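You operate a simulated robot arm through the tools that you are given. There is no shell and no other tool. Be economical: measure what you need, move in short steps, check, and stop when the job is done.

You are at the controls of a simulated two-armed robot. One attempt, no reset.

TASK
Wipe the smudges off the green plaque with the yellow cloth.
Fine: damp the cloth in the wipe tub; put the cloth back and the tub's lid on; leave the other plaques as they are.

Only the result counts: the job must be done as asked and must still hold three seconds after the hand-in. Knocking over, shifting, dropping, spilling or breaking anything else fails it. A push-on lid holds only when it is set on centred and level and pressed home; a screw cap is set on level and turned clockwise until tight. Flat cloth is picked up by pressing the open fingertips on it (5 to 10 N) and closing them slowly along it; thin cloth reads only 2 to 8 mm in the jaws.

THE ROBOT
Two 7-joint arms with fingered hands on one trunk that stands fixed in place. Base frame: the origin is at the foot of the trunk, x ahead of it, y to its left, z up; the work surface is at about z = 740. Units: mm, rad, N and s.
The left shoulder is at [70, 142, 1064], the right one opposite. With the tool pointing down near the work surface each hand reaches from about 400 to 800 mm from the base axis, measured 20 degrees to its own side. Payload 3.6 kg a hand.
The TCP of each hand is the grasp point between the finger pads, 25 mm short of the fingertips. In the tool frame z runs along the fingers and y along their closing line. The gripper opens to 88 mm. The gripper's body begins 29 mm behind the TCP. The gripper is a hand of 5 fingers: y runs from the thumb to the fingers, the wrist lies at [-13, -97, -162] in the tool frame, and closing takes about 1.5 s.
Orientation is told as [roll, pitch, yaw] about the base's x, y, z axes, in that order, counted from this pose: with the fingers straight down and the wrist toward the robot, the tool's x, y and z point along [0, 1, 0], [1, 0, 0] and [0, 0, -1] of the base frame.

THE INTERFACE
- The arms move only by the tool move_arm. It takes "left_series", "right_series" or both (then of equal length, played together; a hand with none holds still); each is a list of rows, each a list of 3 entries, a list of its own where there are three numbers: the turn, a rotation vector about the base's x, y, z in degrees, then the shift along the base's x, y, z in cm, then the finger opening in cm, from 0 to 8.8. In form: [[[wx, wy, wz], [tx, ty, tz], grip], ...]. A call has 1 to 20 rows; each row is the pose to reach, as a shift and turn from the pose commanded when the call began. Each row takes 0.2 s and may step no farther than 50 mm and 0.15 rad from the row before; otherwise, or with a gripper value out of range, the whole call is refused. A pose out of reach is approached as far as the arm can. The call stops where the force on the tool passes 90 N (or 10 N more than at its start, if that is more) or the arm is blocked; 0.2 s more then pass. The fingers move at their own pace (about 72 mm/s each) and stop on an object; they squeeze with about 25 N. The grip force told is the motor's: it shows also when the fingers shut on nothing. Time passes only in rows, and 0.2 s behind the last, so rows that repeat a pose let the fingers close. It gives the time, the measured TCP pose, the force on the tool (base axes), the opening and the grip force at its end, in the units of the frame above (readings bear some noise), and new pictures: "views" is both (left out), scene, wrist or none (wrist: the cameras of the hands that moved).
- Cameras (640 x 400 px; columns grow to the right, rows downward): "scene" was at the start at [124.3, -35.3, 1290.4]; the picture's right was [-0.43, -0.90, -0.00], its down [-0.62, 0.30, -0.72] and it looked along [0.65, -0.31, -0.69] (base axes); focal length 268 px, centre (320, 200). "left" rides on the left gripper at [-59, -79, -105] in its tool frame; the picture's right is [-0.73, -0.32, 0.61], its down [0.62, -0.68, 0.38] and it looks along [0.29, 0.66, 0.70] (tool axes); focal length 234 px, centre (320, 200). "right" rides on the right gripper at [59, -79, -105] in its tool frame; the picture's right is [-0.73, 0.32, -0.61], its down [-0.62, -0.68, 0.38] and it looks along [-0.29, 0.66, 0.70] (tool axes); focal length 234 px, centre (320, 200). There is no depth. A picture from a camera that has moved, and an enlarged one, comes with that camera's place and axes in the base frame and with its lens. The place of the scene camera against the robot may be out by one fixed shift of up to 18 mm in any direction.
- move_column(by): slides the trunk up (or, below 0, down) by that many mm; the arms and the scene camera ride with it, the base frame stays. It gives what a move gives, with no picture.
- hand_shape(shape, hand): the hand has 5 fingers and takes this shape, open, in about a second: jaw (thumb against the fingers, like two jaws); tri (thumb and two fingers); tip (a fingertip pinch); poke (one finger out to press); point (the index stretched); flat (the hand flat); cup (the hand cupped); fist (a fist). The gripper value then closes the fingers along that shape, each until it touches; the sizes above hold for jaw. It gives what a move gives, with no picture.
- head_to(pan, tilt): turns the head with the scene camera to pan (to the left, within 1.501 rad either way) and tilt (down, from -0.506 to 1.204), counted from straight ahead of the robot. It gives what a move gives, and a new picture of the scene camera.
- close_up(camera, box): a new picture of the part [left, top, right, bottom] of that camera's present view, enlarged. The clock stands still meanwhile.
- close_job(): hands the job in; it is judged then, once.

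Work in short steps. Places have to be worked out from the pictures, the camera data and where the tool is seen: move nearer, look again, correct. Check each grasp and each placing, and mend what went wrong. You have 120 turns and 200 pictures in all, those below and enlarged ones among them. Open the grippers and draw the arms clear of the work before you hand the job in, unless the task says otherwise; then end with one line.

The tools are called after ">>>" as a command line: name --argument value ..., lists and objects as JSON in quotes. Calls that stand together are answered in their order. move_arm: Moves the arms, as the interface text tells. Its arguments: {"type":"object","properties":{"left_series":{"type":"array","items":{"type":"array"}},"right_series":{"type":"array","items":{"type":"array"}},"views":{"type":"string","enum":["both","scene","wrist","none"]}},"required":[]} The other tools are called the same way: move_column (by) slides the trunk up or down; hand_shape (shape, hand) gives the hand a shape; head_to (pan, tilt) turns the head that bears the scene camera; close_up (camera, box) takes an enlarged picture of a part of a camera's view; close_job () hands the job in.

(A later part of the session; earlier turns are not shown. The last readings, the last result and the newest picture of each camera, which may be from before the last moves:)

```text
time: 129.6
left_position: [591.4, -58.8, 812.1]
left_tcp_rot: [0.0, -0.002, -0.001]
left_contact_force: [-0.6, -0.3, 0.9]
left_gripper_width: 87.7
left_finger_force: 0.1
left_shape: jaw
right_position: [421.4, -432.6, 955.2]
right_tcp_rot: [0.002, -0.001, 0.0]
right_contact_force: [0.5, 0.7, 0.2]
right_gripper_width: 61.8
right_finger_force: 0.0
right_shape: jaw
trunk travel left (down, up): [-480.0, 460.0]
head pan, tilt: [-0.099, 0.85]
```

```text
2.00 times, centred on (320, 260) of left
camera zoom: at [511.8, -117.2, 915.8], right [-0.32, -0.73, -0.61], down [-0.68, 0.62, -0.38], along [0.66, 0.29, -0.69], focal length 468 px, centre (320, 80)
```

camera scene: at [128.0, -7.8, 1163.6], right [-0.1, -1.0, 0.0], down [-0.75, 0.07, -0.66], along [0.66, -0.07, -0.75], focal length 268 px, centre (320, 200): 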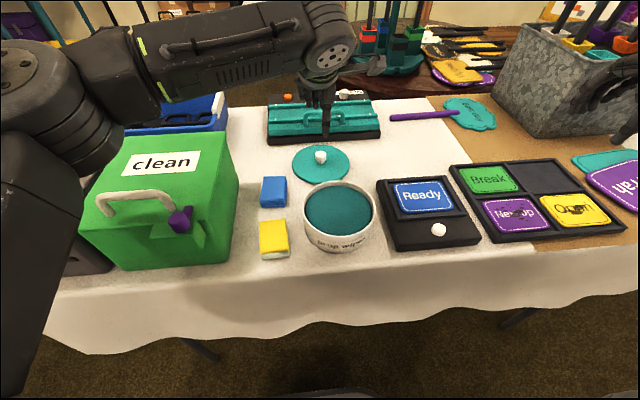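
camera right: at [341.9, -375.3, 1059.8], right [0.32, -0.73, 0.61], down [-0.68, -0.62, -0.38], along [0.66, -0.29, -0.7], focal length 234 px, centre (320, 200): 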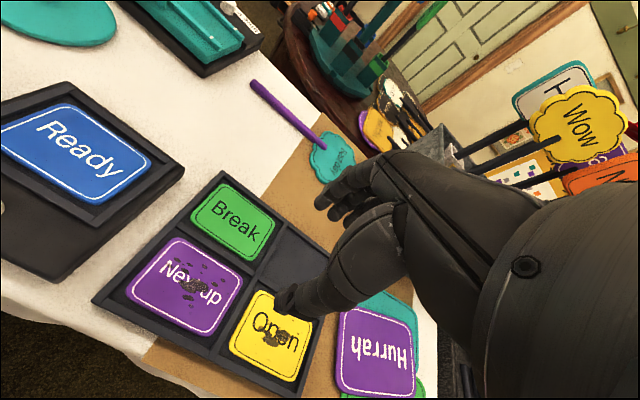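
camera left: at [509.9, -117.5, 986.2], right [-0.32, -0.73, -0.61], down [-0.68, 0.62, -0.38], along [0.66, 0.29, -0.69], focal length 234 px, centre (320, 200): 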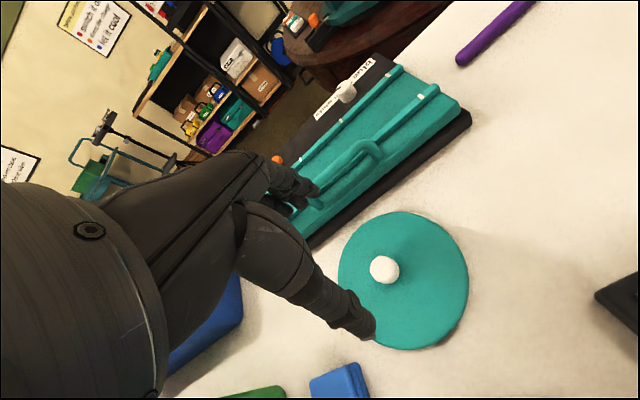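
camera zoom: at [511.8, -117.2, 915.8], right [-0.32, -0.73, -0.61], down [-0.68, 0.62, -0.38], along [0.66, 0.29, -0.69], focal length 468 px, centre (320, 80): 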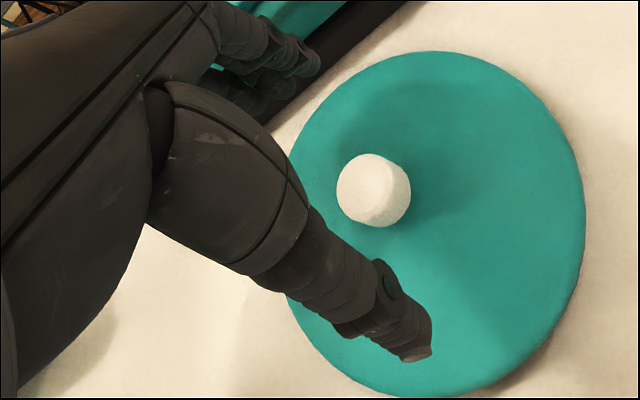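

The knob is at (593.5, -55). I correct by (+2, +3), descend to grip height (783) and close.

>>> move_arm --left_series '[[[0, 0, 0], [0.2, 0.35, -1], 8.8], [[0, 0, 0], [0.2, 0.35, -2], 8.8], [[0, 0, 0], [0.2, 0.35, -2.8], 8.8], [[0, 0, 0], [0.2, 0.35, -2.8], 8.8]]' --views "none"

>>> close_up --camera "left" --box '[220, 160, 420, 360]'

```text
time: 130.6
left_position: [593.7, -55.8, 792.5]
left_tcp_rot: [0.001, -0.013, 0.0]
left_contact_force: [-0.5, 0.2, -1.0]
left_gripper_width: 87.8
left_finger_force: 0.0
left_shape: jaw
right_position: [421.4, -432.7, 956.8]
right_tcp_rot: [0.0, -0.003, 0.002]
right_contact_force: [0.8, -0.5, 0.1]
right_gripper_width: 62.0
right_finger_force: 0.1
right_shape: jaw
trunk travel left (down, up): [-480.0, 460.0]
head pan, tilt: [-0.099, 0.85]
```

```text
2.00 times, centred on (320, 260) of left
camera zoom: at [512.8, -114.4, 895.5], right [-0.32, -0.72, -0.61], down [-0.68, 0.62, -0.39], along [0.67, 0.29, -0.69], focal length 468 px, centre (320, 80)
```

zoom: 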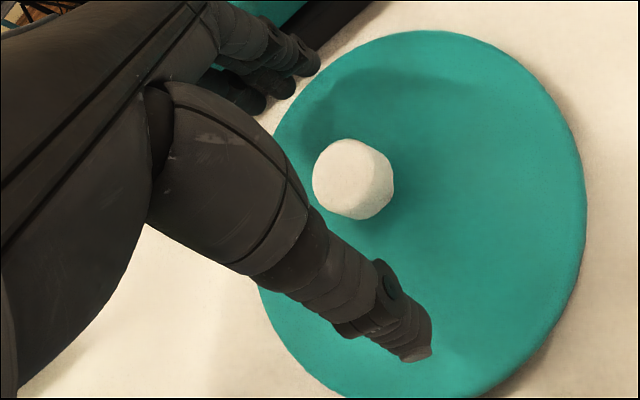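

It tilted slightly again, so the elbow is touching the box. I back up and look left.

>>> move_arm --left_series '[[[0, 0, 0], [0, 0, 2], 8.8], [[0, 0, 0], [0, 0, 4], 8.8], [[0, 0, 0], [0, 0, 4], 8.8]]' --views "none"

>>> head_to --pan 0.6 --tilt 0.7

```text
time: 131.3
left_position: [593.3, -55.2, 824.5]
left_tcp_rot: [0.002, 0.001, -0.001]
left_contact_force: [0.1, 0.5, -0.3]
left_gripper_width: 87.4
left_finger_force: 0.0
left_shape: jaw
right_position: [421.3, -431.3, 955.3]
right_tcp_rot: [0.002, 0.0, 0.002]
right_contact_force: [0.0, -0.1, -0.3]
right_gripper_width: 61.4
right_finger_force: 0.1
right_shape: jaw
trunk travel left (down, up): [-480.0, 460.0]
head pan, tilt: [-0.099, 0.85]
```

```text
time: 132.4
left_position: [593.1, -56.4, 825.4]
left_tcp_rot: [0.001, 0.0, -0.001]
left_contact_force: [-0.7, 0.1, 0.2]
left_gripper_width: 87.5
left_finger_force: 0.1
left_shape: jaw
right_position: [422.1, -432.5, 954.7]
right_tcp_rot: [0.001, 0.002, 0.001]
right_contact_force: [-0.1, -0.4, 0.3]
right_gripper_width: 61.7
right_finger_force: 0.1
right_shape: jaw
trunk travel left (down, up): [-480.0, 460.0]
head pan, tilt: [0.6, 0.7]
camera scene: at [120.3, 48.3, 1175.9], right [0.56, -0.83, 0.0], down [-0.53, -0.36, -0.76], along [0.63, 0.43, -0.64], focal length 268 px, centre (320, 200)
```

scene: 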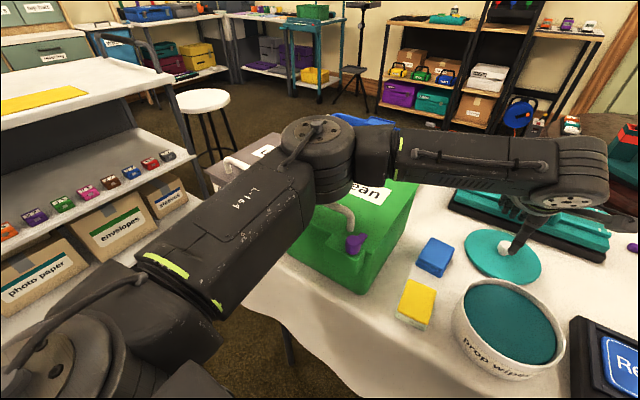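

The left elbow sits right over the box. The right arm has no such obstacle and already works over the tub at yaw 90, so it will do the lid. The left hand retreats first.

>>> move_arm --left_series '[[[0, 0, 0], [0, 0, 3], 8.8], [[0, 0, 0], [0, 0, 7], 8.8], [[0, 0, 0], [0, 2, 10.5], 8.8], [[0, 0, 0], [-0.5, 5.5, 13], 8.8], [[0, 0, 0], [-1, 9, 15], 8.8], [[0, 0, 0], [-2, 12.5, 17], 8.8], [[0, 0, 0], [-3, 16, 18], 8.8], [[0, 0, 0], [-4, 19.5, 18], 8.8], [[0, 0, 0], [-5, 23, 18], 8.8], [[0, 0, 0], [-7, 25.5, 18], 8.8], [[0, 0, 0], [-7, 25.5, 18], 8.8]]' --views "scene"

>>> head_to --pan -0.1 --tilt 0.8

```text
time: 134.8
left_position: [523.6, 199.5, 1004.4]
left_tcp_rot: [-0.001, 0.001, -0.001]
left_contact_force: [0.6, 0.4, 0.1]
left_gripper_width: 87.7
left_finger_force: 0.0
left_shape: jaw
right_position: [422.2, -432.5, 954.7]
right_tcp_rot: [0.001, -0.001, 0.001]
right_contact_force: [-0.4, 0.6, 0.8]
right_gripper_width: 62.0
right_finger_force: 0.2
right_shape: jaw
trunk travel left (down, up): [-480.0, 460.0]
head pan, tilt: [0.6, 0.7]
camera scene: at [120.8, 47.9, 1175.8], right [0.57, -0.82, 0.0], down [-0.53, -0.36, -0.76], along [0.63, 0.43, -0.64], focal length 268 px, centre (320, 200)
```

scene: 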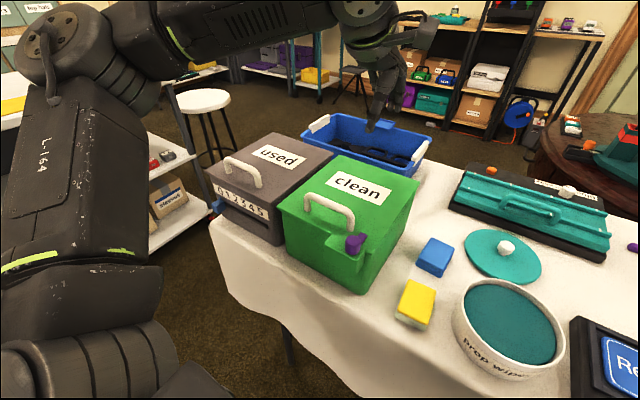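

```text
time: 135.9
left_position: [523.0, 199.3, 1002.8]
left_tcp_rot: [0.0, -0.002, 0.001]
left_contact_force: [-0.2, 0.5, -0.4]
left_gripper_width: 87.7
left_finger_force: 0.1
left_shape: jaw
right_position: [421.7, -432.1, 954.0]
right_tcp_rot: [0.002, 0.0, 0.001]
right_contact_force: [0.2, 0.2, 0.3]
right_gripper_width: 61.7
right_finger_force: 0.2
right_shape: jaw
trunk travel left (down, up): [-480.0, 460.0]
head pan, tilt: [-0.099, 0.799]
camera scene: at [130.4, -7.5, 1167.7], right [-0.1, -1.0, 0.0], down [-0.71, 0.07, -0.7], along [0.69, -0.07, -0.72], focal length 268 px, centre (320, 200)
```

scene: 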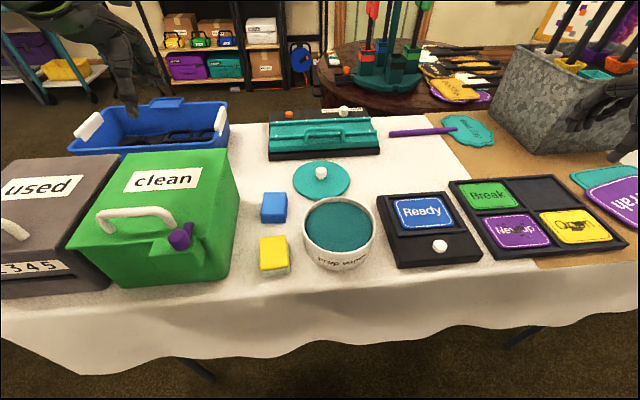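

Everything is in place. The right hand goes over the lid at yaw 90.

>>> move_arm --right_series '[[[0, 0, 7.5], [1.4, 3.1, 0], 8.8], [[0, 0, 15], [2.8, 6.2, 0], 8.8], [[0, 0, 22.5], [4.2, 9.3, 0], 8.8], [[0, 0, 30], [5.6, 12.4, 0], 8.8], [[0, 0, 37.5], [7, 15.5, 0], 8.8], [[0, 0, 45], [8.4, 18.6, 0], 8.8], [[0, 0, 52.5], [9.8, 21.7, 0], 8.8], [[0, 0, 60], [11.2, 24.8, 0], 8.8], [[0, 0, 67.5], [12.6, 27.9, 0], 8.8], [[0, 0, 75], [14, 31, 0], 8.8], [[0, 0, 82.5], [15.6, 34.2, -1], 8.8], [[0, 0, 90], [17.2, 37.6, -3], 8.8], [[0, 0, 90], [17.2, 37.6, -7], 8.8], [[0, 0, 90], [17.2, 37.6, -7], 8.8]]' --views "both"

>>> close_up --camera "right" --box '[160, 160, 360, 360]'

```text
time: 138.9
left_position: [522.8, 199.5, 1003.6]
left_tcp_rot: [0.0, -0.001, 0.001]
left_contact_force: [1.0, 0.2, 0.5]
left_gripper_width: 87.7
left_finger_force: 0.0
left_shape: jaw
right_position: [547.9, -88.1, 885.2]
right_tcp_rot: [0.001, -0.001, 1.572]
right_contact_force: [0.0, -0.2, 0.2]
right_gripper_width: 87.6
right_finger_force: 0.1
right_shape: jaw
right hand out of reach, approached as far as the arm can: row 11, 12, 13, 14
trunk travel left (down, up): [-480.0, 460.0]
head pan, tilt: [-0.099, 0.799]
camera scene: at [129.9, -7.4, 1167.7], right [-0.1, -1.0, 0.0], down [-0.71, 0.07, -0.7], along [0.69, -0.07, -0.72], focal length 268 px, centre (320, 200)
camera right: at [488.1, -168.6, 990.3], right [0.73, 0.32, 0.61], down [0.63, -0.68, -0.38], along [0.29, 0.66, -0.7], focal length 234 px, centre (320, 200)
```

scene: 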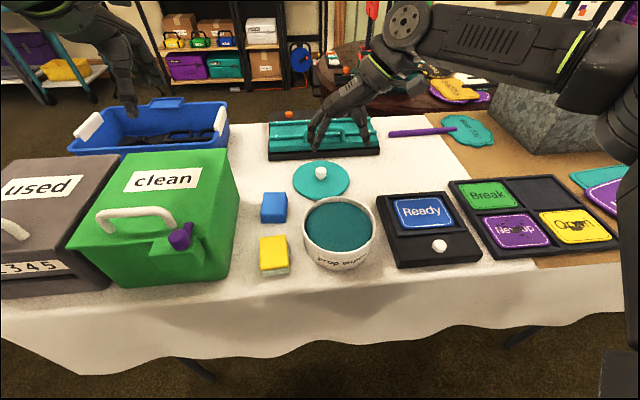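
right: 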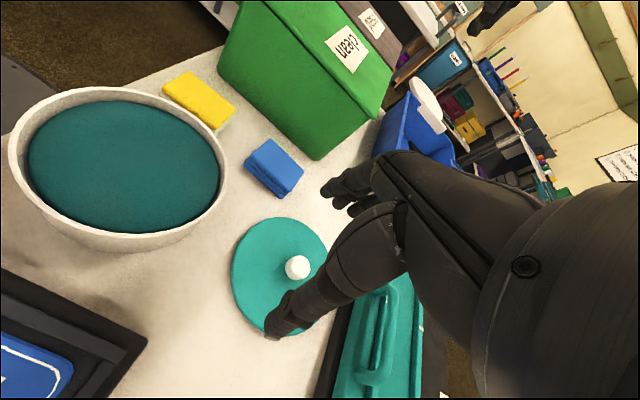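

```text
2.00 times, centred on (260, 260) of right
camera zoom: at [488.1, -168.6, 990.3], right [0.73, 0.32, 0.61], down [0.63, -0.68, -0.38], along [0.29, 0.66, -0.7], focal length 468 px, centre (440, 80)
```

zoom: 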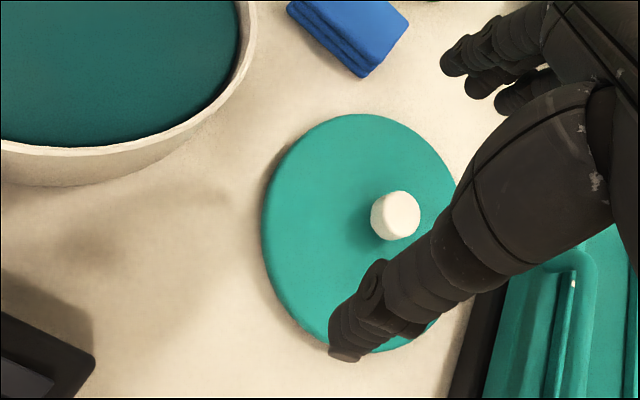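

It is 50 mm short at yaw 90. I try a diagonal yaw of about 45°, which suits the arm's direction there, since the knob is round.

>>> move_arm --right_series '[[[0, 0, -7.5], [0, -1, 1], 8.8], [[0, 0, -15], [0, -1, 2], 8.8], [[0, 0, -22.5], [0, -1, 2], 8.8], [[0, 0, -30], [1, 0, 2], 8.8], [[0, 0, -37.5], [2, 1, 2], 8.8], [[0, 0, -45], [3, 2, 2], 8.8], [[0, 0, -45], [4.5, 3.3, 2], 8.8], [[0, 0, -45], [4.5, 3.3, 2], 8.8], [[0, 0, -45], [4.5, 3.3, 2], 8.8]]' --views "none"

```text
time: 140.9
left_position: [523.3, 200.1, 1003.6]
left_tcp_rot: [0.001, -0.001, 0.001]
left_contact_force: [-0.3, 0.6, -0.3]
left_gripper_width: 87.6
left_finger_force: 0.0
left_shape: jaw
right_position: [583.9, -66.1, 903.1]
right_tcp_rot: [0.002, -0.003, 0.785]
right_contact_force: [0.2, 0.1, 0.4]
right_gripper_width: 87.9
right_finger_force: 0.0
right_shape: jaw
right hand out of reach, approached as far as the arm can: row 7, 8, 9
trunk travel left (down, up): [-480.0, 460.0]
head pan, tilt: [-0.099, 0.799]
```

Very close: (584, -66) against (593.5, -55). I turn a bit further toward yaw 20 and try again.

>>> move_arm --right_series '[[[0, 0, -6], [-0.5, -0.5, 0], 8.8], [[0, 0, -12], [0, 0, 0], 8.8], [[0, 0, -18], [0.5, 0.5, 0], 8.8], [[0, 0, -24], [1, 1.1, 0], 8.8], [[0, 0, -24], [1, 1.1, 0], 8.8], [[0, 0, -24], [1, 1.1, 0], 8.8]]' --views "none"

```text
time: 142.3
left_position: [522.6, 199.0, 1005.5]
left_tcp_rot: [0.001, -0.001, 0.0]
left_contact_force: [-0.1, 0.5, 0.2]
left_gripper_width: 87.7
left_finger_force: 0.0
left_shape: jaw
right_position: [579.5, -71.8, 902.7]
right_tcp_rot: [0.002, -0.003, 0.368]
right_contact_force: [0.3, 0.5, -0.1]
right_gripper_width: 87.4
right_finger_force: 0.1
right_shape: jaw
right hand out of reach, approached as far as the arm can: row 3, 4, 5, 6
trunk travel left (down, up): [-480.0, 460.0]
head pan, tilt: [-0.099, 0.799]
```

Yaw 45 was best. A slight 10° tilt outward supplies the missing 15 mm, and the lid will stay level as long as I keep the same tilt.

>>> move_arm --right_series '[[[0, 0, 8], [0, 0, 0], 8.8], [[1, -1, 16], [0, 0, 0], 8.8], [[2.5, -2.5, 22], [0, 0, 0], 8.8], [[5, -5, 24], [0.5, 0.6, 0], 8.8], [[7.5, -7.5, 24], [1, 1.2, 0], 8.8], [[7.5, -7.5, 24], [1.4, 1.7, 0], 8.8], [[7.5, -7.5, 24], [1.4, 1.7, 0], 8.8]]' --views "wrist"

```text
time: 143.9
left_position: [523.9, 200.0, 1005.3]
left_tcp_rot: [0.002, 0.0, -0.002]
left_contact_force: [1.0, -0.8, 0.9]
left_gripper_width: 87.7
left_finger_force: 0.1
left_shape: jaw
right_position: [593.4, -54.7, 903.4]
right_tcp_rot: [0.04, -0.181, 0.785]
right_contact_force: [-0.5, -0.4, 0.0]
right_gripper_width: 87.9
right_finger_force: 0.1
right_shape: jaw
trunk travel left (down, up): [-480.0, 460.0]
head pan, tilt: [-0.099, 0.799]
camera right: at [486.3, -86.3, 994.3], right [0.68, -0.38, 0.63], down [0.01, -0.85, -0.52], along [0.73, 0.36, -0.58], focal length 234 px, centre (320, 200)
```

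right: 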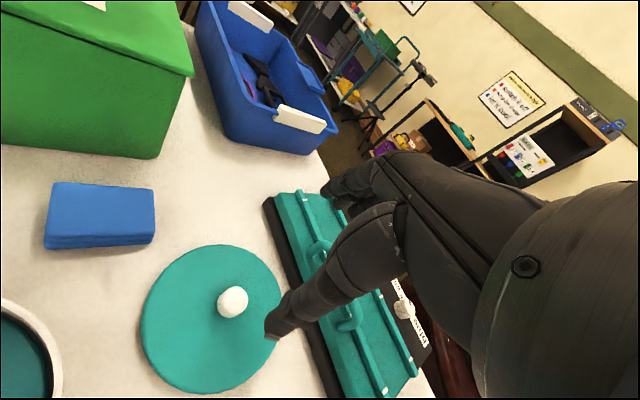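

Reached exactly. I descend to about z = 815 and measure the knob against the fingers.

>>> move_arm --right_series '[[[0, 0, 0], [0, 0, -3], 8.8], [[0, 0, 0], [0, 0, -6], 8.8], [[0, 0, 0], [0, 0, -8.5], 8.8], [[0, 0, 0], [0, 0, -8.5], 8.8]]' --views "wrist"

>>> close_up --camera "right" --box '[200, 160, 400, 360]'

```text
time: 144.9
left_position: [522.6, 200.2, 1004.3]
left_tcp_rot: [0.0, -0.001, 0.0]
left_contact_force: [-0.1, 0.0, -0.1]
left_gripper_width: 87.9
left_finger_force: 0.0
left_shape: jaw
right_position: [593.4, -55.1, 817.4]
right_tcp_rot: [0.038, -0.179, 0.785]
right_contact_force: [0.9, 0.2, -0.5]
right_gripper_width: 87.9
right_finger_force: 0.1
right_shape: jaw
trunk travel left (down, up): [-480.0, 460.0]
head pan, tilt: [-0.099, 0.799]
camera right: at [485.6, -86.1, 909.1], right [0.68, -0.38, 0.63], down [0.01, -0.85, -0.52], along [0.73, 0.36, -0.58], focal length 234 px, centre (320, 200)
```

right: 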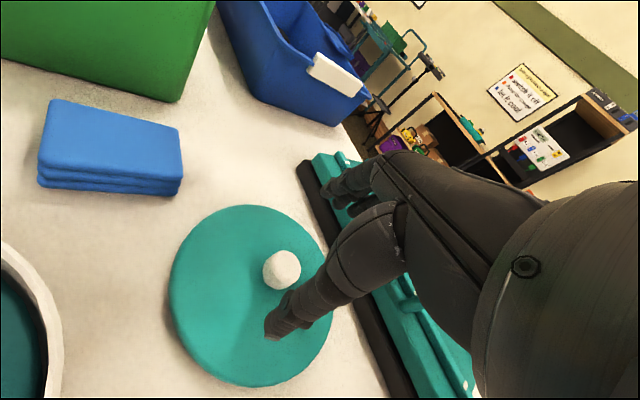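

```text
2.00 times, centred on (300, 260) of right
camera zoom: at [485.6, -86.1, 909.1], right [0.68, -0.38, 0.63], down [0.01, -0.85, -0.52], along [0.73, 0.36, -0.58], focal length 468 px, centre (360, 80)
```

zoom: 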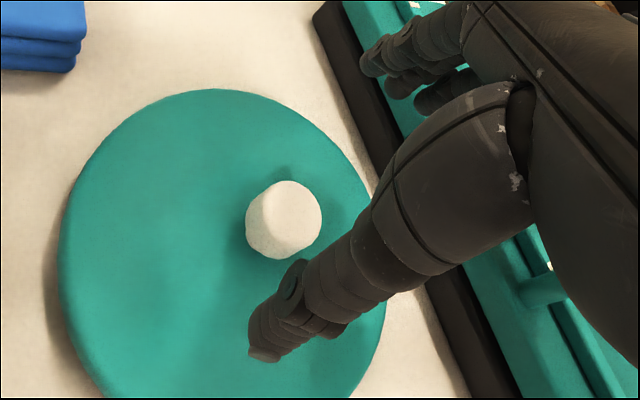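

I correct for the tilt, which puts the TCP target at about (590, -60), and narrow the opening to 4.5 cm so the lower thumb tip clears the lid. Then I descend.

>>> move_arm --right_series '[[[0, 0, 0], [-0.35, -0.45, 0], 6], [[0, 0, 0], [-0.35, -0.45, 0], 4.5], [[0, 0, 0], [-0.35, -0.45, 0], 4.5], [[0, 0, 0], [-0.35, -0.45, -1], 4.5], [[0, 0, 0], [-0.35, -0.45, -2], 4.5], [[0, 0, 0], [-0.35, -0.45, -2.5], 4.5], [[0, 0, 0], [-0.35, -0.45, -2.5], 4.5]]' --views "none"

>>> close_up --camera "right" --box '[200, 160, 400, 360]'

```text
time: 146.5
left_position: [524.3, 200.3, 1004.4]
left_tcp_rot: [0.0, -0.001, 0.0]
left_contact_force: [-0.1, 0.1, -0.4]
left_gripper_width: 87.8
left_finger_force: 0.2
left_shape: jaw
right_position: [590.6, -60.6, 793.9]
right_tcp_rot: [0.041, -0.182, 0.784]
right_contact_force: [0.5, 0.6, 0.6]
right_gripper_width: 45.3
right_finger_force: 0.0
right_shape: jaw
trunk travel left (down, up): [-480.0, 460.0]
head pan, tilt: [-0.099, 0.799]
```

```text
2.00 times, centred on (300, 260) of right
camera zoom: at [481.9, -92.1, 884.3], right [0.68, -0.38, 0.63], down [0.01, -0.85, -0.52], along [0.73, 0.36, -0.58], focal length 468 px, centre (360, 80)
```

zoom: 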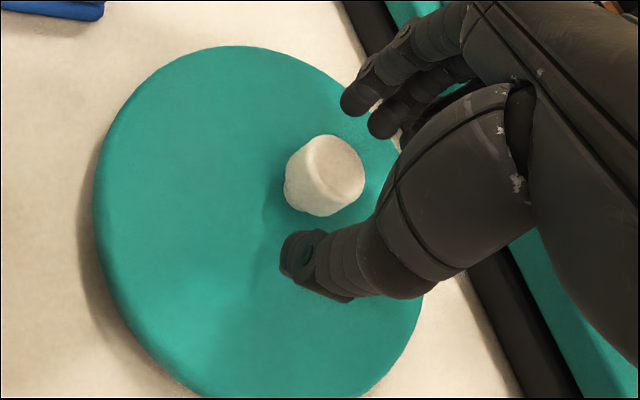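

The knob is nicely between thumb and fingers. I go down 7 mm and close.

>>> move_arm --right_series '[[[0, 0, 0], [0, 0, -0.4], 4.5], [[0, 0, 0], [0, 0, -0.7], 4.5], [[0, 0, 0], [0, 0, -0.7], 4.5], [[0, 0, 0], [0, 0, -0.7], 3], [[0, 0, 0], [0, 0, -0.7], 2], [[0, 0, 0], [0, 0, -0.7], 1], [[0, 0, 0], [0, 0, -0.7], 0.5], [[0, 0, 0], [0, 0, -0.7], 0.5], [[0, 0, 0], [0, 0, -0.7], 0.5]]' --views "wrist"

```text
time: 148.5
left_position: [522.6, 199.9, 1003.8]
left_tcp_rot: [-0.002, -0.003, 0.0]
left_contact_force: [-0.2, 0.0, -0.6]
left_gripper_width: 87.6
left_finger_force: 0.2
left_shape: jaw
right_position: [587.8, -63.0, 786.4]
right_tcp_rot: [0.042, -0.18, 0.786]
right_contact_force: [0.3, 0.0, -1.1]
right_gripper_width: 17.4
right_finger_force: 25.5
right_shape: jaw
right hand out of reach, approached as far as the arm can: row 1, 2, 3, 4, 5, 6, 7, 8, 9
trunk travel left (down, up): [-480.0, 460.0]
head pan, tilt: [-0.099, 0.799]
camera right: at [480.3, -93.9, 878.2], right [0.68, -0.38, 0.63], down [0.01, -0.85, -0.52], along [0.73, 0.36, -0.58], focal length 234 px, centre (320, 200)
```

right: 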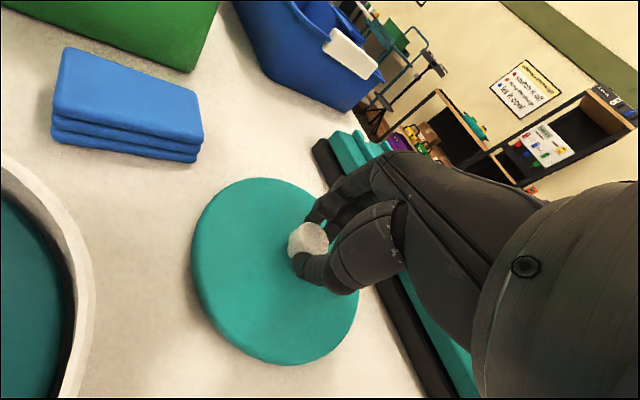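

Gripped (17.4 mm, 25 N). I lift gently and check the lid is level.

>>> move_arm --right_series '[[[0, 0, 0], [0, 0, 0.5], 0.5], [[0, 0, 0], [0, 0, 2], 0.5], [[0, 0, 0], [-0.5, -0.5, 4], 0.5], [[0, 0, 0], [-1, -1, 7], 0.5], [[0, 0, 0], [-1, -1, 9], 0.5], [[0, 0, 0], [-1, -1, 9], 0.5]]' --views "both"

>>> close_up --camera "scene" --box '[240, 80, 440, 280]'

```text
time: 149.9
left_position: [523.1, 199.8, 1003.6]
left_tcp_rot: [0.0, -0.001, -0.001]
left_contact_force: [-0.1, 0.2, -0.1]
left_gripper_width: 87.6
left_finger_force: 0.0
left_shape: jaw
right_position: [579.4, -71.9, 879.8]
right_tcp_rot: [0.039, -0.179, 0.785]
right_contact_force: [-0.3, -0.5, -0.1]
right_gripper_width: 17.5
right_finger_force: 25.2
right_shape: jaw
trunk travel left (down, up): [-480.0, 460.0]
head pan, tilt: [-0.099, 0.799]
camera scene: at [130.6, -7.7, 1167.6], right [-0.1, -1.0, 0.0], down [-0.71, 0.07, -0.7], along [0.69, -0.07, -0.72], focal length 268 px, centre (320, 200)
camera right: at [470.7, -104.0, 969.3], right [0.68, -0.38, 0.63], down [0.01, -0.85, -0.52], along [0.73, 0.36, -0.58], focal length 234 px, centre (320, 200)
```

scene: 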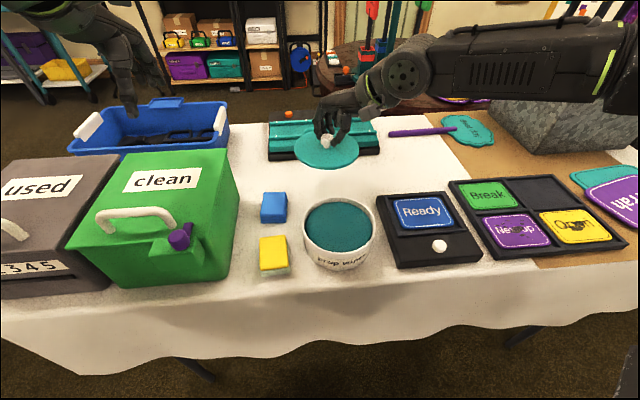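
right: 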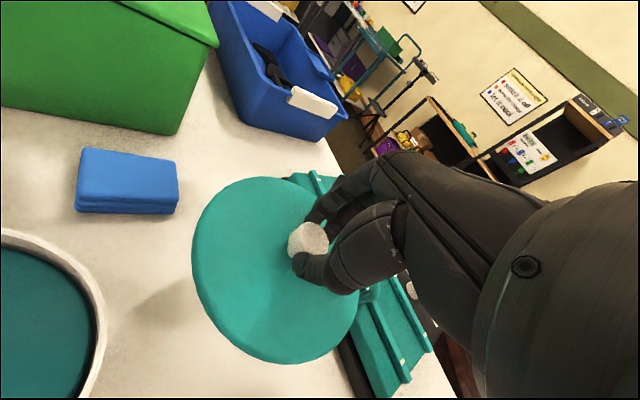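

```text
2.00 times, centred on (340, 180) of scene
camera zoom: at [130.6, -7.7, 1167.6], right [-0.1, -1.0, 0.0], down [-0.71, 0.07, -0.7], along [0.69, -0.07, -0.72], focal length 537 px, centre (280, 240)
```

zoom: 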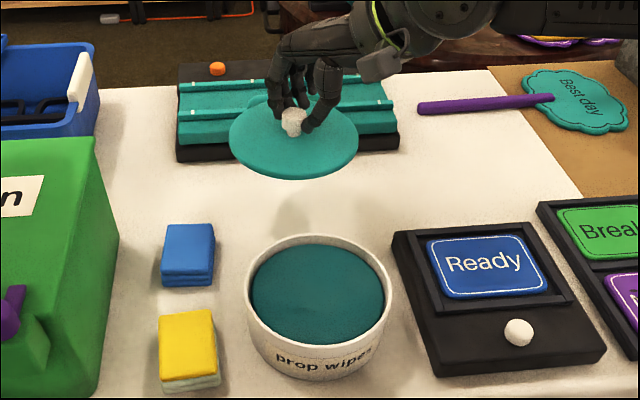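

The lid's outline in the hand view is unchanged, so it is level. I carry it over the tub with the same tilt.

>>> move_arm --right_series '[[[0, 0, 0], [-3, 0, 0], 0.5], [[0, 0, 0], [-6.5, 0, 0], 0.5], [[0, 0, 0], [-10, 0, 0], 0.5], [[0, 0, 0], [-13, 0, 0], 0.5], [[0, 0, 0], [-15.9, -0.3, 0], 0.5], [[0, 0, 0], [-15.9, -0.3, 0], 0.5]]' --views "both"

>>> close_up --camera "scene" --box '[270, 150, 410, 290]'

```text
time: 151.3
left_position: [524.6, 199.3, 1004.1]
left_tcp_rot: [-0.001, 0.0, 0.0]
left_contact_force: [0.2, -0.6, -0.8]
left_gripper_width: 88.1
left_finger_force: 0.1
left_shape: jaw
right_position: [418.8, -75.5, 879.1]
right_tcp_rot: [0.04, -0.179, 0.784]
right_contact_force: [0.6, 0.7, -0.2]
right_gripper_width: 17.3
right_finger_force: 25.0
right_shape: jaw
trunk travel left (down, up): [-480.0, 460.0]
head pan, tilt: [-0.099, 0.799]
camera scene: at [131.0, -7.4, 1167.6], right [-0.1, -1.0, 0.0], down [-0.71, 0.07, -0.7], along [0.69, -0.07, -0.72], focal length 268 px, centre (320, 200)
camera right: at [311.4, -106.5, 968.7], right [0.68, -0.38, 0.63], down [0.01, -0.85, -0.52], along [0.73, 0.36, -0.58], focal length 234 px, centre (320, 200)
```

scene: 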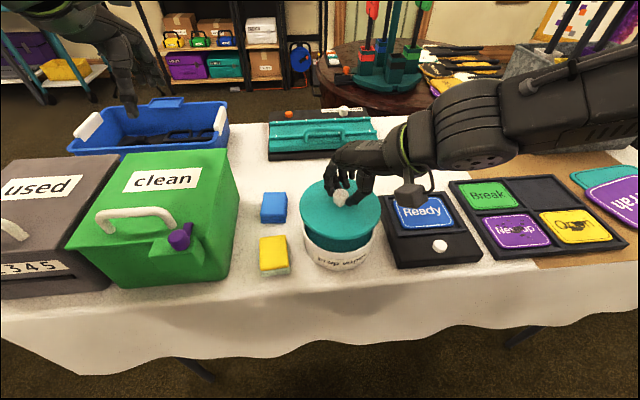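
right: 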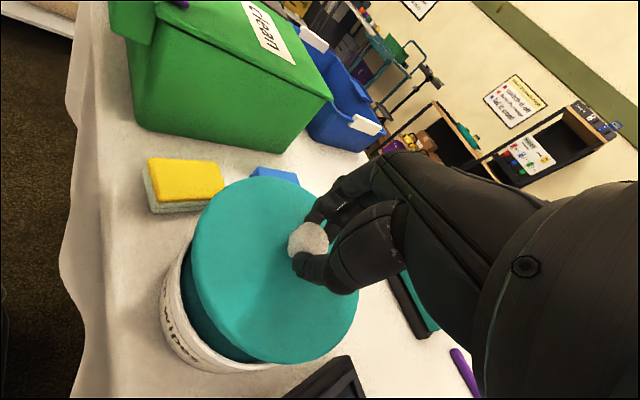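

```text
2.86 times, centred on (340, 220) of scene
camera zoom: at [131.0, -7.4, 1167.6], right [-0.1, -1.0, 0.0], down [-0.71, 0.07, -0.7], along [0.69, -0.07, -0.72], focal length 767 px, centre (263, 143)
```

zoom: 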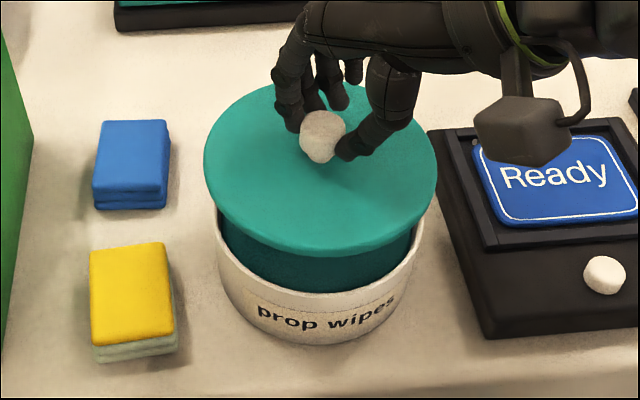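

The lid is nearly concentric with the tub. I lower it to just above the rim and check the alignment closely.

>>> move_arm --right_series '[[[0, 0, 0], [0, 0, -1], 0.5], [[0, 0, 0], [0, 0, -2.1], 0.5], [[0, 0, 0], [0, 0, -2.1], 0.5]]' --views "none"

>>> close_up --camera "scene" --box '[290, 160, 390, 280]'

>>> close_up --camera "right" --box '[150, 160, 390, 380]'

```text
time: 152.1
left_position: [523.3, 199.5, 1005.1]
left_tcp_rot: [0.002, -0.003, 0.0]
left_contact_force: [0.6, 0.0, -0.3]
left_gripper_width: 87.4
left_finger_force: 0.1
left_shape: jaw
right_position: [419.8, -75.5, 856.4]
right_tcp_rot: [0.04, -0.179, 0.784]
right_contact_force: [-0.5, 0.4, -0.3]
right_gripper_width: 17.4
right_finger_force: 24.7
right_shape: jaw
trunk travel left (down, up): [-480.0, 460.0]
head pan, tilt: [-0.099, 0.799]
```

```text
3.33 times, centred on (340, 220) of scene
camera zoom: at [130.3, -7.5, 1167.7], right [-0.1, -1.0, 0.0], down [-0.71, 0.07, -0.7], along [0.69, -0.07, -0.72], focal length 895 px, centre (253, 133)
```

zoom: 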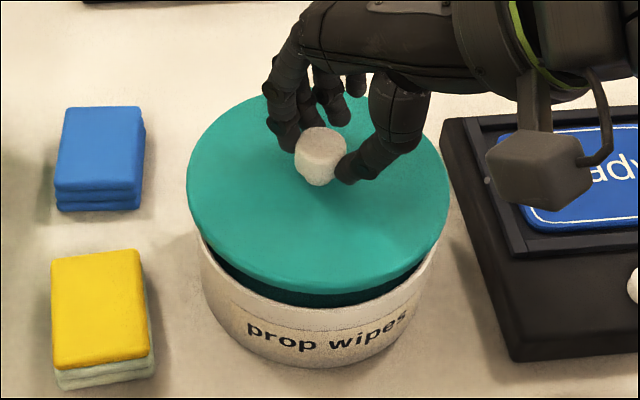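

```text
1.82 times, centred on (270, 270) of right
camera zoom: at [311.0, -106.7, 947.6], right [0.68, -0.38, 0.63], down [0.01, -0.85, -0.52], along [0.73, 0.36, -0.58], focal length 426 px, centre (411, 73)
```

zoom: 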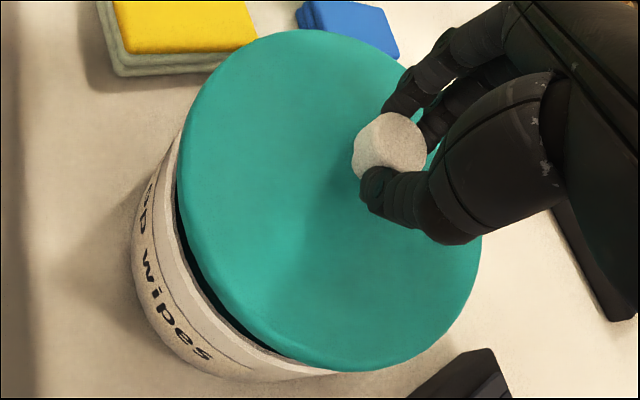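

I look tighter at the rim gap from both cameras to check the centring.

>>> close_up --camera "scene" --box '[305, 210, 380, 260]'

>>> close_up --camera "right" --box '[215, 220, 355, 380]'

```text
8.00 times, centred on (342, 235) of scene
camera zoom: at [130.3, -7.5, 1167.7], right [-0.1, -1.0, 0.0], down [-0.71, 0.07, -0.7], along [0.69, -0.07, -0.72], focal length 2148 px, centre (140, -80)
```

zoom: 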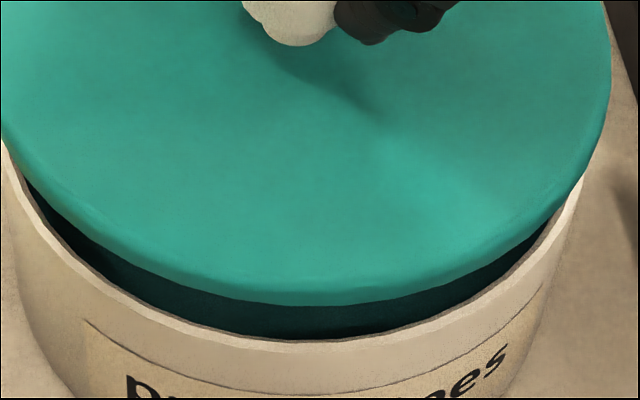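

```text
2.50 times, centred on (285, 300) of right
camera zoom: at [311.0, -106.7, 947.6], right [0.68, -0.38, 0.63], down [0.01, -0.85, -0.52], along [0.73, 0.36, -0.58], focal length 585 px, centre (408, -50)
```

zoom: 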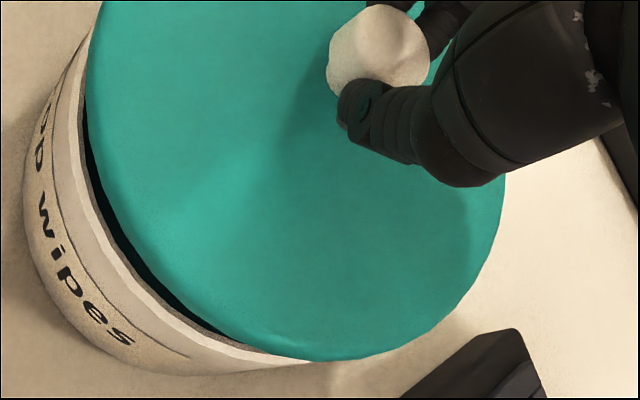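

Both views suggest the lid sits about 4 mm too far forward (+x). I shift it back 3 mm and lower closer to the rim to remove the parallax.

>>> move_arm --right_series '[[[0, 0, 0], [-0.3, 0, 0], 0.5], [[0, 0, 0], [-0.3, 0, -0.3], 0.5], [[0, 0, 0], [-0.3, 0, -0.5], 0.5], [[0, 0, 0], [-0.3, 0, -0.5], 0.5]]' --views "none"

>>> close_up --camera "scene" --box '[300, 200, 385, 260]'

>>> close_up --camera "right" --box '[215, 220, 355, 380]'

```text
time: 153.1
left_position: [523.7, 200.0, 1004.0]
left_tcp_rot: [0.001, 0.0, 0.001]
left_contact_force: [-0.1, -0.8, 0.3]
left_gripper_width: 87.9
left_finger_force: 0.0
left_shape: jaw
right_position: [416.9, -76.4, 851.2]
right_tcp_rot: [0.04, -0.18, 0.784]
right_contact_force: [0.1, 0.7, -0.2]
right_gripper_width: 17.3
right_finger_force: 25.1
right_shape: jaw
trunk travel left (down, up): [-480.0, 460.0]
head pan, tilt: [-0.099, 0.799]
```

```text
6.67 times, centred on (342, 230) of scene
camera zoom: at [130.5, -7.6, 1167.6], right [-0.1, -1.0, 0.0], down [-0.71, 0.07, -0.7], along [0.69, -0.07, -0.72], focal length 1790 px, centre (170, 0)
```

zoom: 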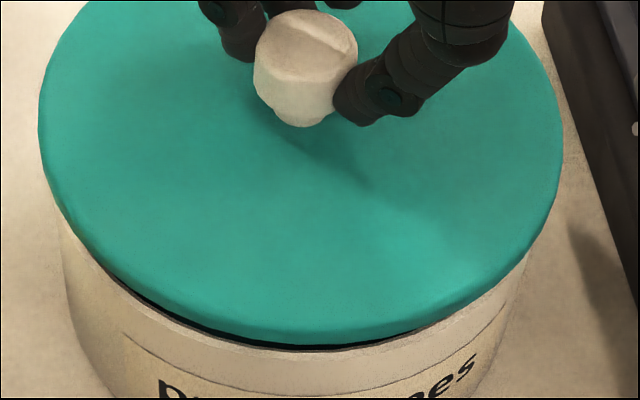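

```text
2.50 times, centred on (285, 300) of right
camera zoom: at [308.5, -107.0, 942.4], right [0.68, -0.38, 0.63], down [0.01, -0.85, -0.52], along [0.73, 0.36, -0.58], focal length 585 px, centre (408, -50)
```

zoom: 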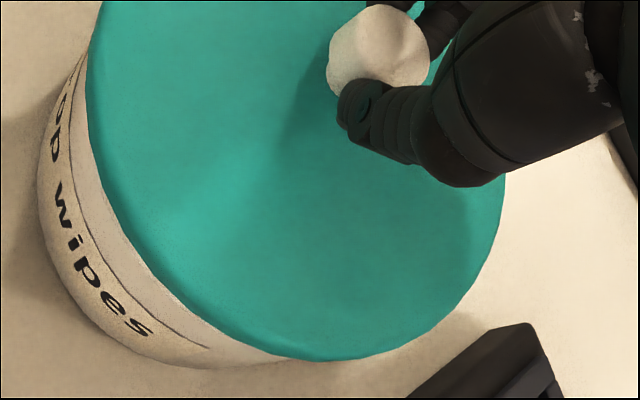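

Centring now looks within a millimetre or two. I lower gently to feel for engagement.

>>> move_arm --right_series '[[[0, 0, 0], [-0.05, 0.05, -0.3], 0.5], [[0, 0, 0], [-0.05, 0.05, -0.5], 0.5], [[0, 0, 0], [-0.05, 0.05, -0.7], 0.5], [[0, 0, 0], [-0.05, 0.05, -0.7], 0.5]]' --views "none"

>>> close_up --camera "scene" --box '[300, 200, 385, 260]'

```text
time: 154.1
left_position: [521.6, 199.2, 1003.6]
left_tcp_rot: [0.001, -0.001, 0.0]
left_contact_force: [0.4, -0.7, -0.2]
left_gripper_width: 87.8
left_finger_force: 0.1
left_shape: jaw
right_position: [415.4, -75.3, 844.4]
right_tcp_rot: [0.041, -0.18, 0.785]
right_contact_force: [0.7, 0.1, -1.4]
right_gripper_width: 17.5
right_finger_force: 24.6
right_shape: jaw
trunk travel left (down, up): [-480.0, 460.0]
head pan, tilt: [-0.099, 0.799]
```

```text
6.67 times, centred on (342, 230) of scene
camera zoom: at [130.5, -7.5, 1167.6], right [-0.1, -1.0, 0.0], down [-0.71, 0.07, -0.7], along [0.69, -0.07, -0.72], focal length 1790 px, centre (170, 0)
```

zoom: 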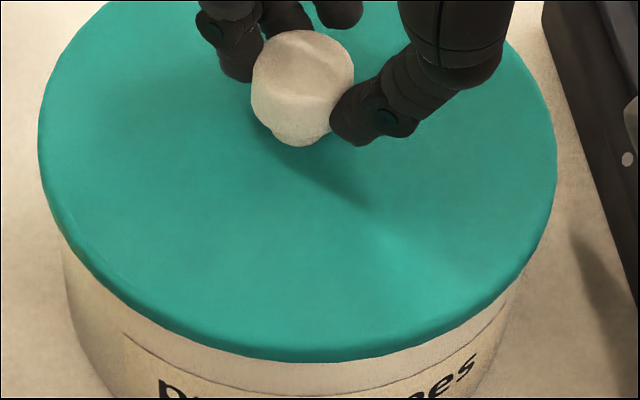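

Still no contact and it looks concentric. I continue down in small steps.

>>> move_arm --right_series '[[[0, 0, 0], [0, 0, -0.2], 0.5], [[0, 0, 0], [0, 0, -0.4], 0.5], [[0, 0, 0], [0, 0, -0.4], 0.5]]' --views "none"

>>> close_up --camera "scene" --box '[290, 180, 390, 270]'

```text
time: 154.9
left_position: [523.8, 199.3, 1004.5]
left_tcp_rot: [0.001, -0.002, -0.001]
left_contact_force: [-0.4, -0.4, -0.1]
left_gripper_width: 87.7
left_finger_force: 0.0
left_shape: jaw
right_position: [414.9, -74.7, 840.8]
right_tcp_rot: [0.038, -0.181, 0.785]
right_contact_force: [0.1, -0.2, -0.9]
right_gripper_width: 17.5
right_finger_force: 24.8
right_shape: jaw
trunk travel left (down, up): [-480.0, 460.0]
head pan, tilt: [-0.099, 0.799]
```

```text
4.44 times, centred on (340, 225) of scene
camera zoom: at [130.6, -7.6, 1167.6], right [-0.1, -1.0, 0.0], down [-0.71, 0.07, -0.7], along [0.69, -0.07, -0.72], focal length 1193 px, centre (231, 89)
```

zoom: 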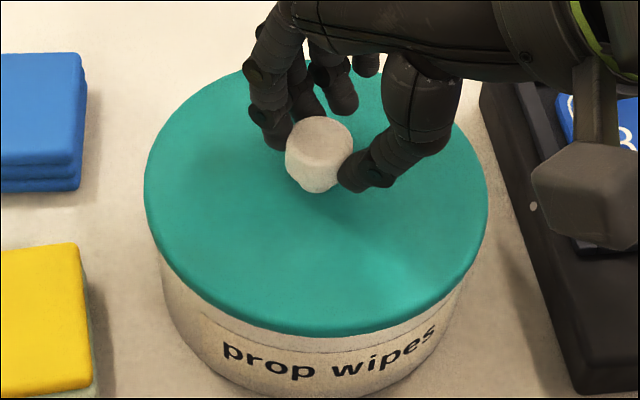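

>>> move_arm --right_series '[[[0, 0, 0], [0, 0, -0.2], 0.5], [[0, 0, 0], [0, 0, -0.3], 0.5], [[0, 0, 0], [0, 0, -0.3], 0.5]]' --views "none"

```text
time: 155.7
left_position: [523.5, 199.5, 1004.2]
left_tcp_rot: [0.0, -0.002, 0.001]
left_contact_force: [0.1, 0.2, -0.4]
left_gripper_width: 87.6
left_finger_force: 0.2
left_shape: jaw
right_position: [414.7, -74.6, 837.5]
right_tcp_rot: [0.039, -0.179, 0.784]
right_contact_force: [3.0, 0.4, 2.2]
right_gripper_width: 17.5
right_finger_force: 25.3
right_shape: jaw
trunk travel left (down, up): [-480.0, 460.0]
head pan, tilt: [-0.099, 0.799]
```

First contact: the tub pushes the lid toward +x with 3 N, so it is a hair too far back. I ease it +1 mm forward and press down slightly.

>>> move_arm --right_series '[[[0, 0, 0], [0.1, 0, 0.1], 0.5], [[0, 0, 0], [0.15, 0, 0], 0.5], [[0, 0, 0], [0.15, 0, -0.2], 0.5], [[0, 0, 0], [0.15, 0, -0.3], 0.5], [[0, 0, 0], [0.15, 0, -0.3], 0.5]]' --views "none"

>>> close_up --camera "scene" --box '[290, 180, 390, 270]'

>>> close_up --camera "right" --box '[150, 160, 390, 380]'

```text
time: 156.9
left_position: [521.5, 198.9, 1005.6]
left_tcp_rot: [0.004, -0.004, 0.0]
left_contact_force: [-0.1, -1.0, 0.4]
left_gripper_width: 87.7
left_finger_force: 0.1
left_shape: jaw
right_position: [417.1, -75.0, 836.1]
right_tcp_rot: [0.039, -0.184, 0.783]
right_contact_force: [6.8, -7.7, 27.5]
right_gripper_width: 20.2
right_finger_force: 24.9
right_shape: jaw
trunk travel left (down, up): [-480.0, 460.0]
head pan, tilt: [-0.099, 0.799]
```

```text
4.44 times, centred on (340, 225) of scene
camera zoom: at [128.8, -8.4, 1168.1], right [-0.1, -1.0, 0.0], down [-0.71, 0.07, -0.7], along [0.69, -0.07, -0.72], focal length 1193 px, centre (231, 89)
```

zoom: 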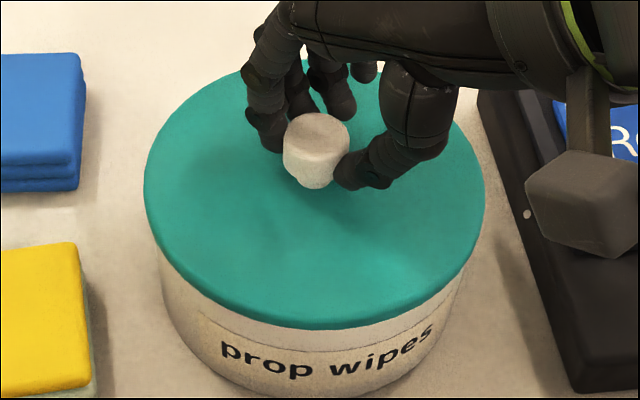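

```text
1.82 times, centred on (270, 270) of right
camera zoom: at [308.3, -107.2, 926.8], right [0.68, -0.38, 0.63], down [0.01, -0.85, -0.52], along [0.73, 0.36, -0.57], focal length 426 px, centre (411, 73)
```

zoom: 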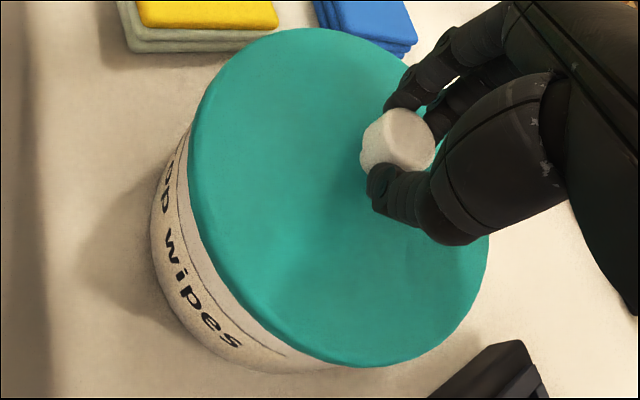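

Contact at 27 N with the lid resting on the tub. I release, rise and inspect the seating before pressing home.

>>> move_arm --right_series '[[[0, 0, 0], [0, 0, 0.25], 0.5], [[0, 0, 0], [0, 0, 0.3], 2.5], [[0, 0, 0], [0, 0, 0.4], 3.5], [[0, 0, 0], [0, 0, 0.6], 4.5], [[0, 0, 0], [0, 0, 0.8], 5], [[0, 0, 0], [0, 0, 2], 5], [[0, 0, 0], [0, 0, 5], 5], [[0, 0, 0], [0, 0, 8], 5], [[0, 0, 0], [0, -4, 10], 5], [[0, 0, 0], [0, -8, 10], 5], [[0, 0, 0], [0, -12, 10], 5], [[0, 0, 0], [0, -12, 10], 5]]' --views "both"

>>> close_up --camera "scene" --box '[290, 170, 390, 280]'

```text
time: 159.5
left_position: [523.4, 201.0, 1003.3]
left_tcp_rot: [-0.001, -0.002, -0.002]
left_contact_force: [0.8, -0.4, -1.0]
left_gripper_width: 87.8
left_finger_force: 0.0
left_shape: jaw
right_position: [417.3, -194.8, 934.3]
right_tcp_rot: [0.038, -0.181, 0.786]
right_contact_force: [0.3, 0.7, 0.9]
right_gripper_width: 49.7
right_finger_force: 0.1
right_shape: jaw
trunk travel left (down, up): [-480.0, 460.0]
head pan, tilt: [-0.099, 0.799]
camera scene: at [130.6, -6.6, 1167.6], right [-0.1, -1.0, 0.0], down [-0.71, 0.07, -0.7], along [0.69, -0.07, -0.72], focal length 268 px, centre (320, 200)
camera right: at [309.5, -226.9, 1025.5], right [0.68, -0.38, 0.63], down [0.01, -0.85, -0.52], along [0.73, 0.36, -0.58], focal length 234 px, centre (320, 200)
```

scene: 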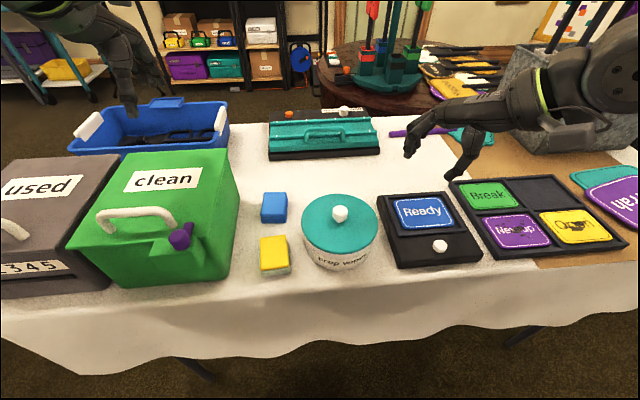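
right: 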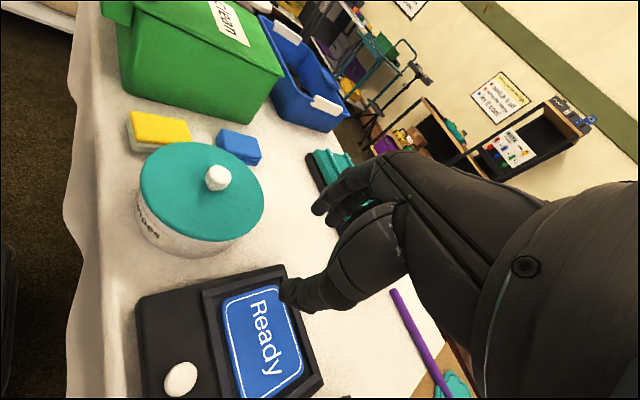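

```text
3.64 times, centred on (340, 225) of scene
camera zoom: at [130.6, -6.6, 1167.6], right [-0.1, -1.0, 0.0], down [-0.71, 0.07, -0.7], along [0.69, -0.07, -0.72], focal length 976 px, centre (247, 109)
```

zoom: 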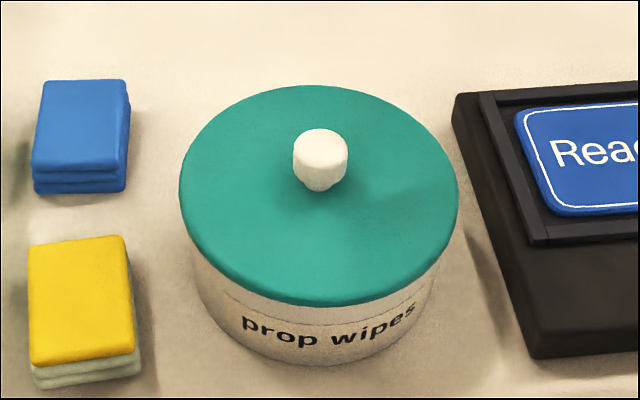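

The lid sits level and centred. To press it home squarely I take the tilt out, close the fingers and go over the knob at about (419.5, -69).

>>> move_arm --right_series '[[[-1.9, 1.9, -6], [0, 0, 0], 4], [[-3.8, 3.8, -12], [0, 0, 0], 2], [[-5.6, 5.6, -18], [0, 0, 0], 0], [[-7.5, 7.5, -24], [0, 0, 0], 0], [[-7.5, 7.5, -24], [0.1, 4, 0], 0], [[-7.5, 7.5, -24], [0.2, 8, 0], 0], [[-7.5, 7.5, -24], [0.2, 12.6, 0], 0], [[-7.5, 7.5, -24], [0.2, 12.6, 0], 0]]' --views "both"

```text
time: 161.3
left_position: [522.2, 198.1, 1003.3]
left_tcp_rot: [0.002, 0.0, 0.001]
left_contact_force: [0.2, -0.7, 0.2]
left_gripper_width: 87.6
left_finger_force: 0.1
left_shape: jaw
right_position: [418.1, -68.7, 935.9]
right_tcp_rot: [0.002, -0.001, 0.369]
right_contact_force: [0.0, -0.1, -0.1]
right_gripper_width: 0.0
right_finger_force: 24.8
right_shape: jaw
trunk travel left (down, up): [-480.0, 460.0]
head pan, tilt: [-0.099, 0.799]
camera scene: at [129.6, -8.1, 1167.8], right [-0.1, -1.0, 0.0], down [-0.71, 0.07, -0.7], along [0.69, -0.07, -0.72], focal length 268 px, centre (320, 200)
camera right: at [322.7, -45.7, 1040.3], right [0.56, -0.56, 0.61], down [-0.41, -0.83, -0.39], along [0.72, -0.03, -0.7], focal length 234 px, centre (320, 200)
```

scene: 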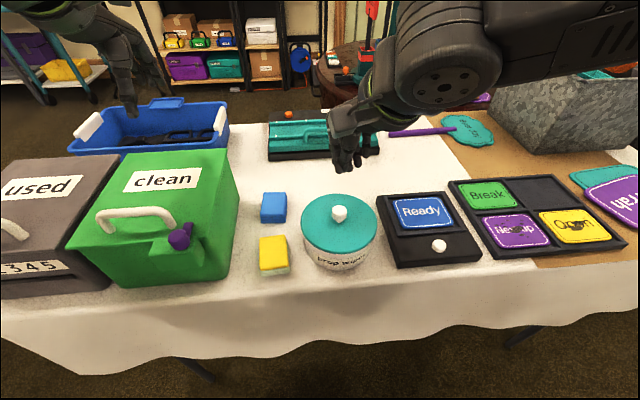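
right: 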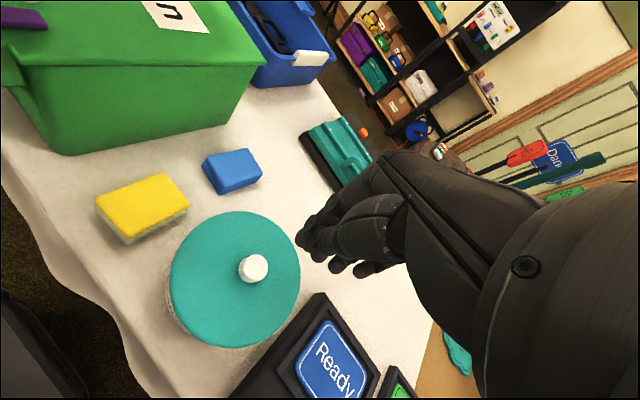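

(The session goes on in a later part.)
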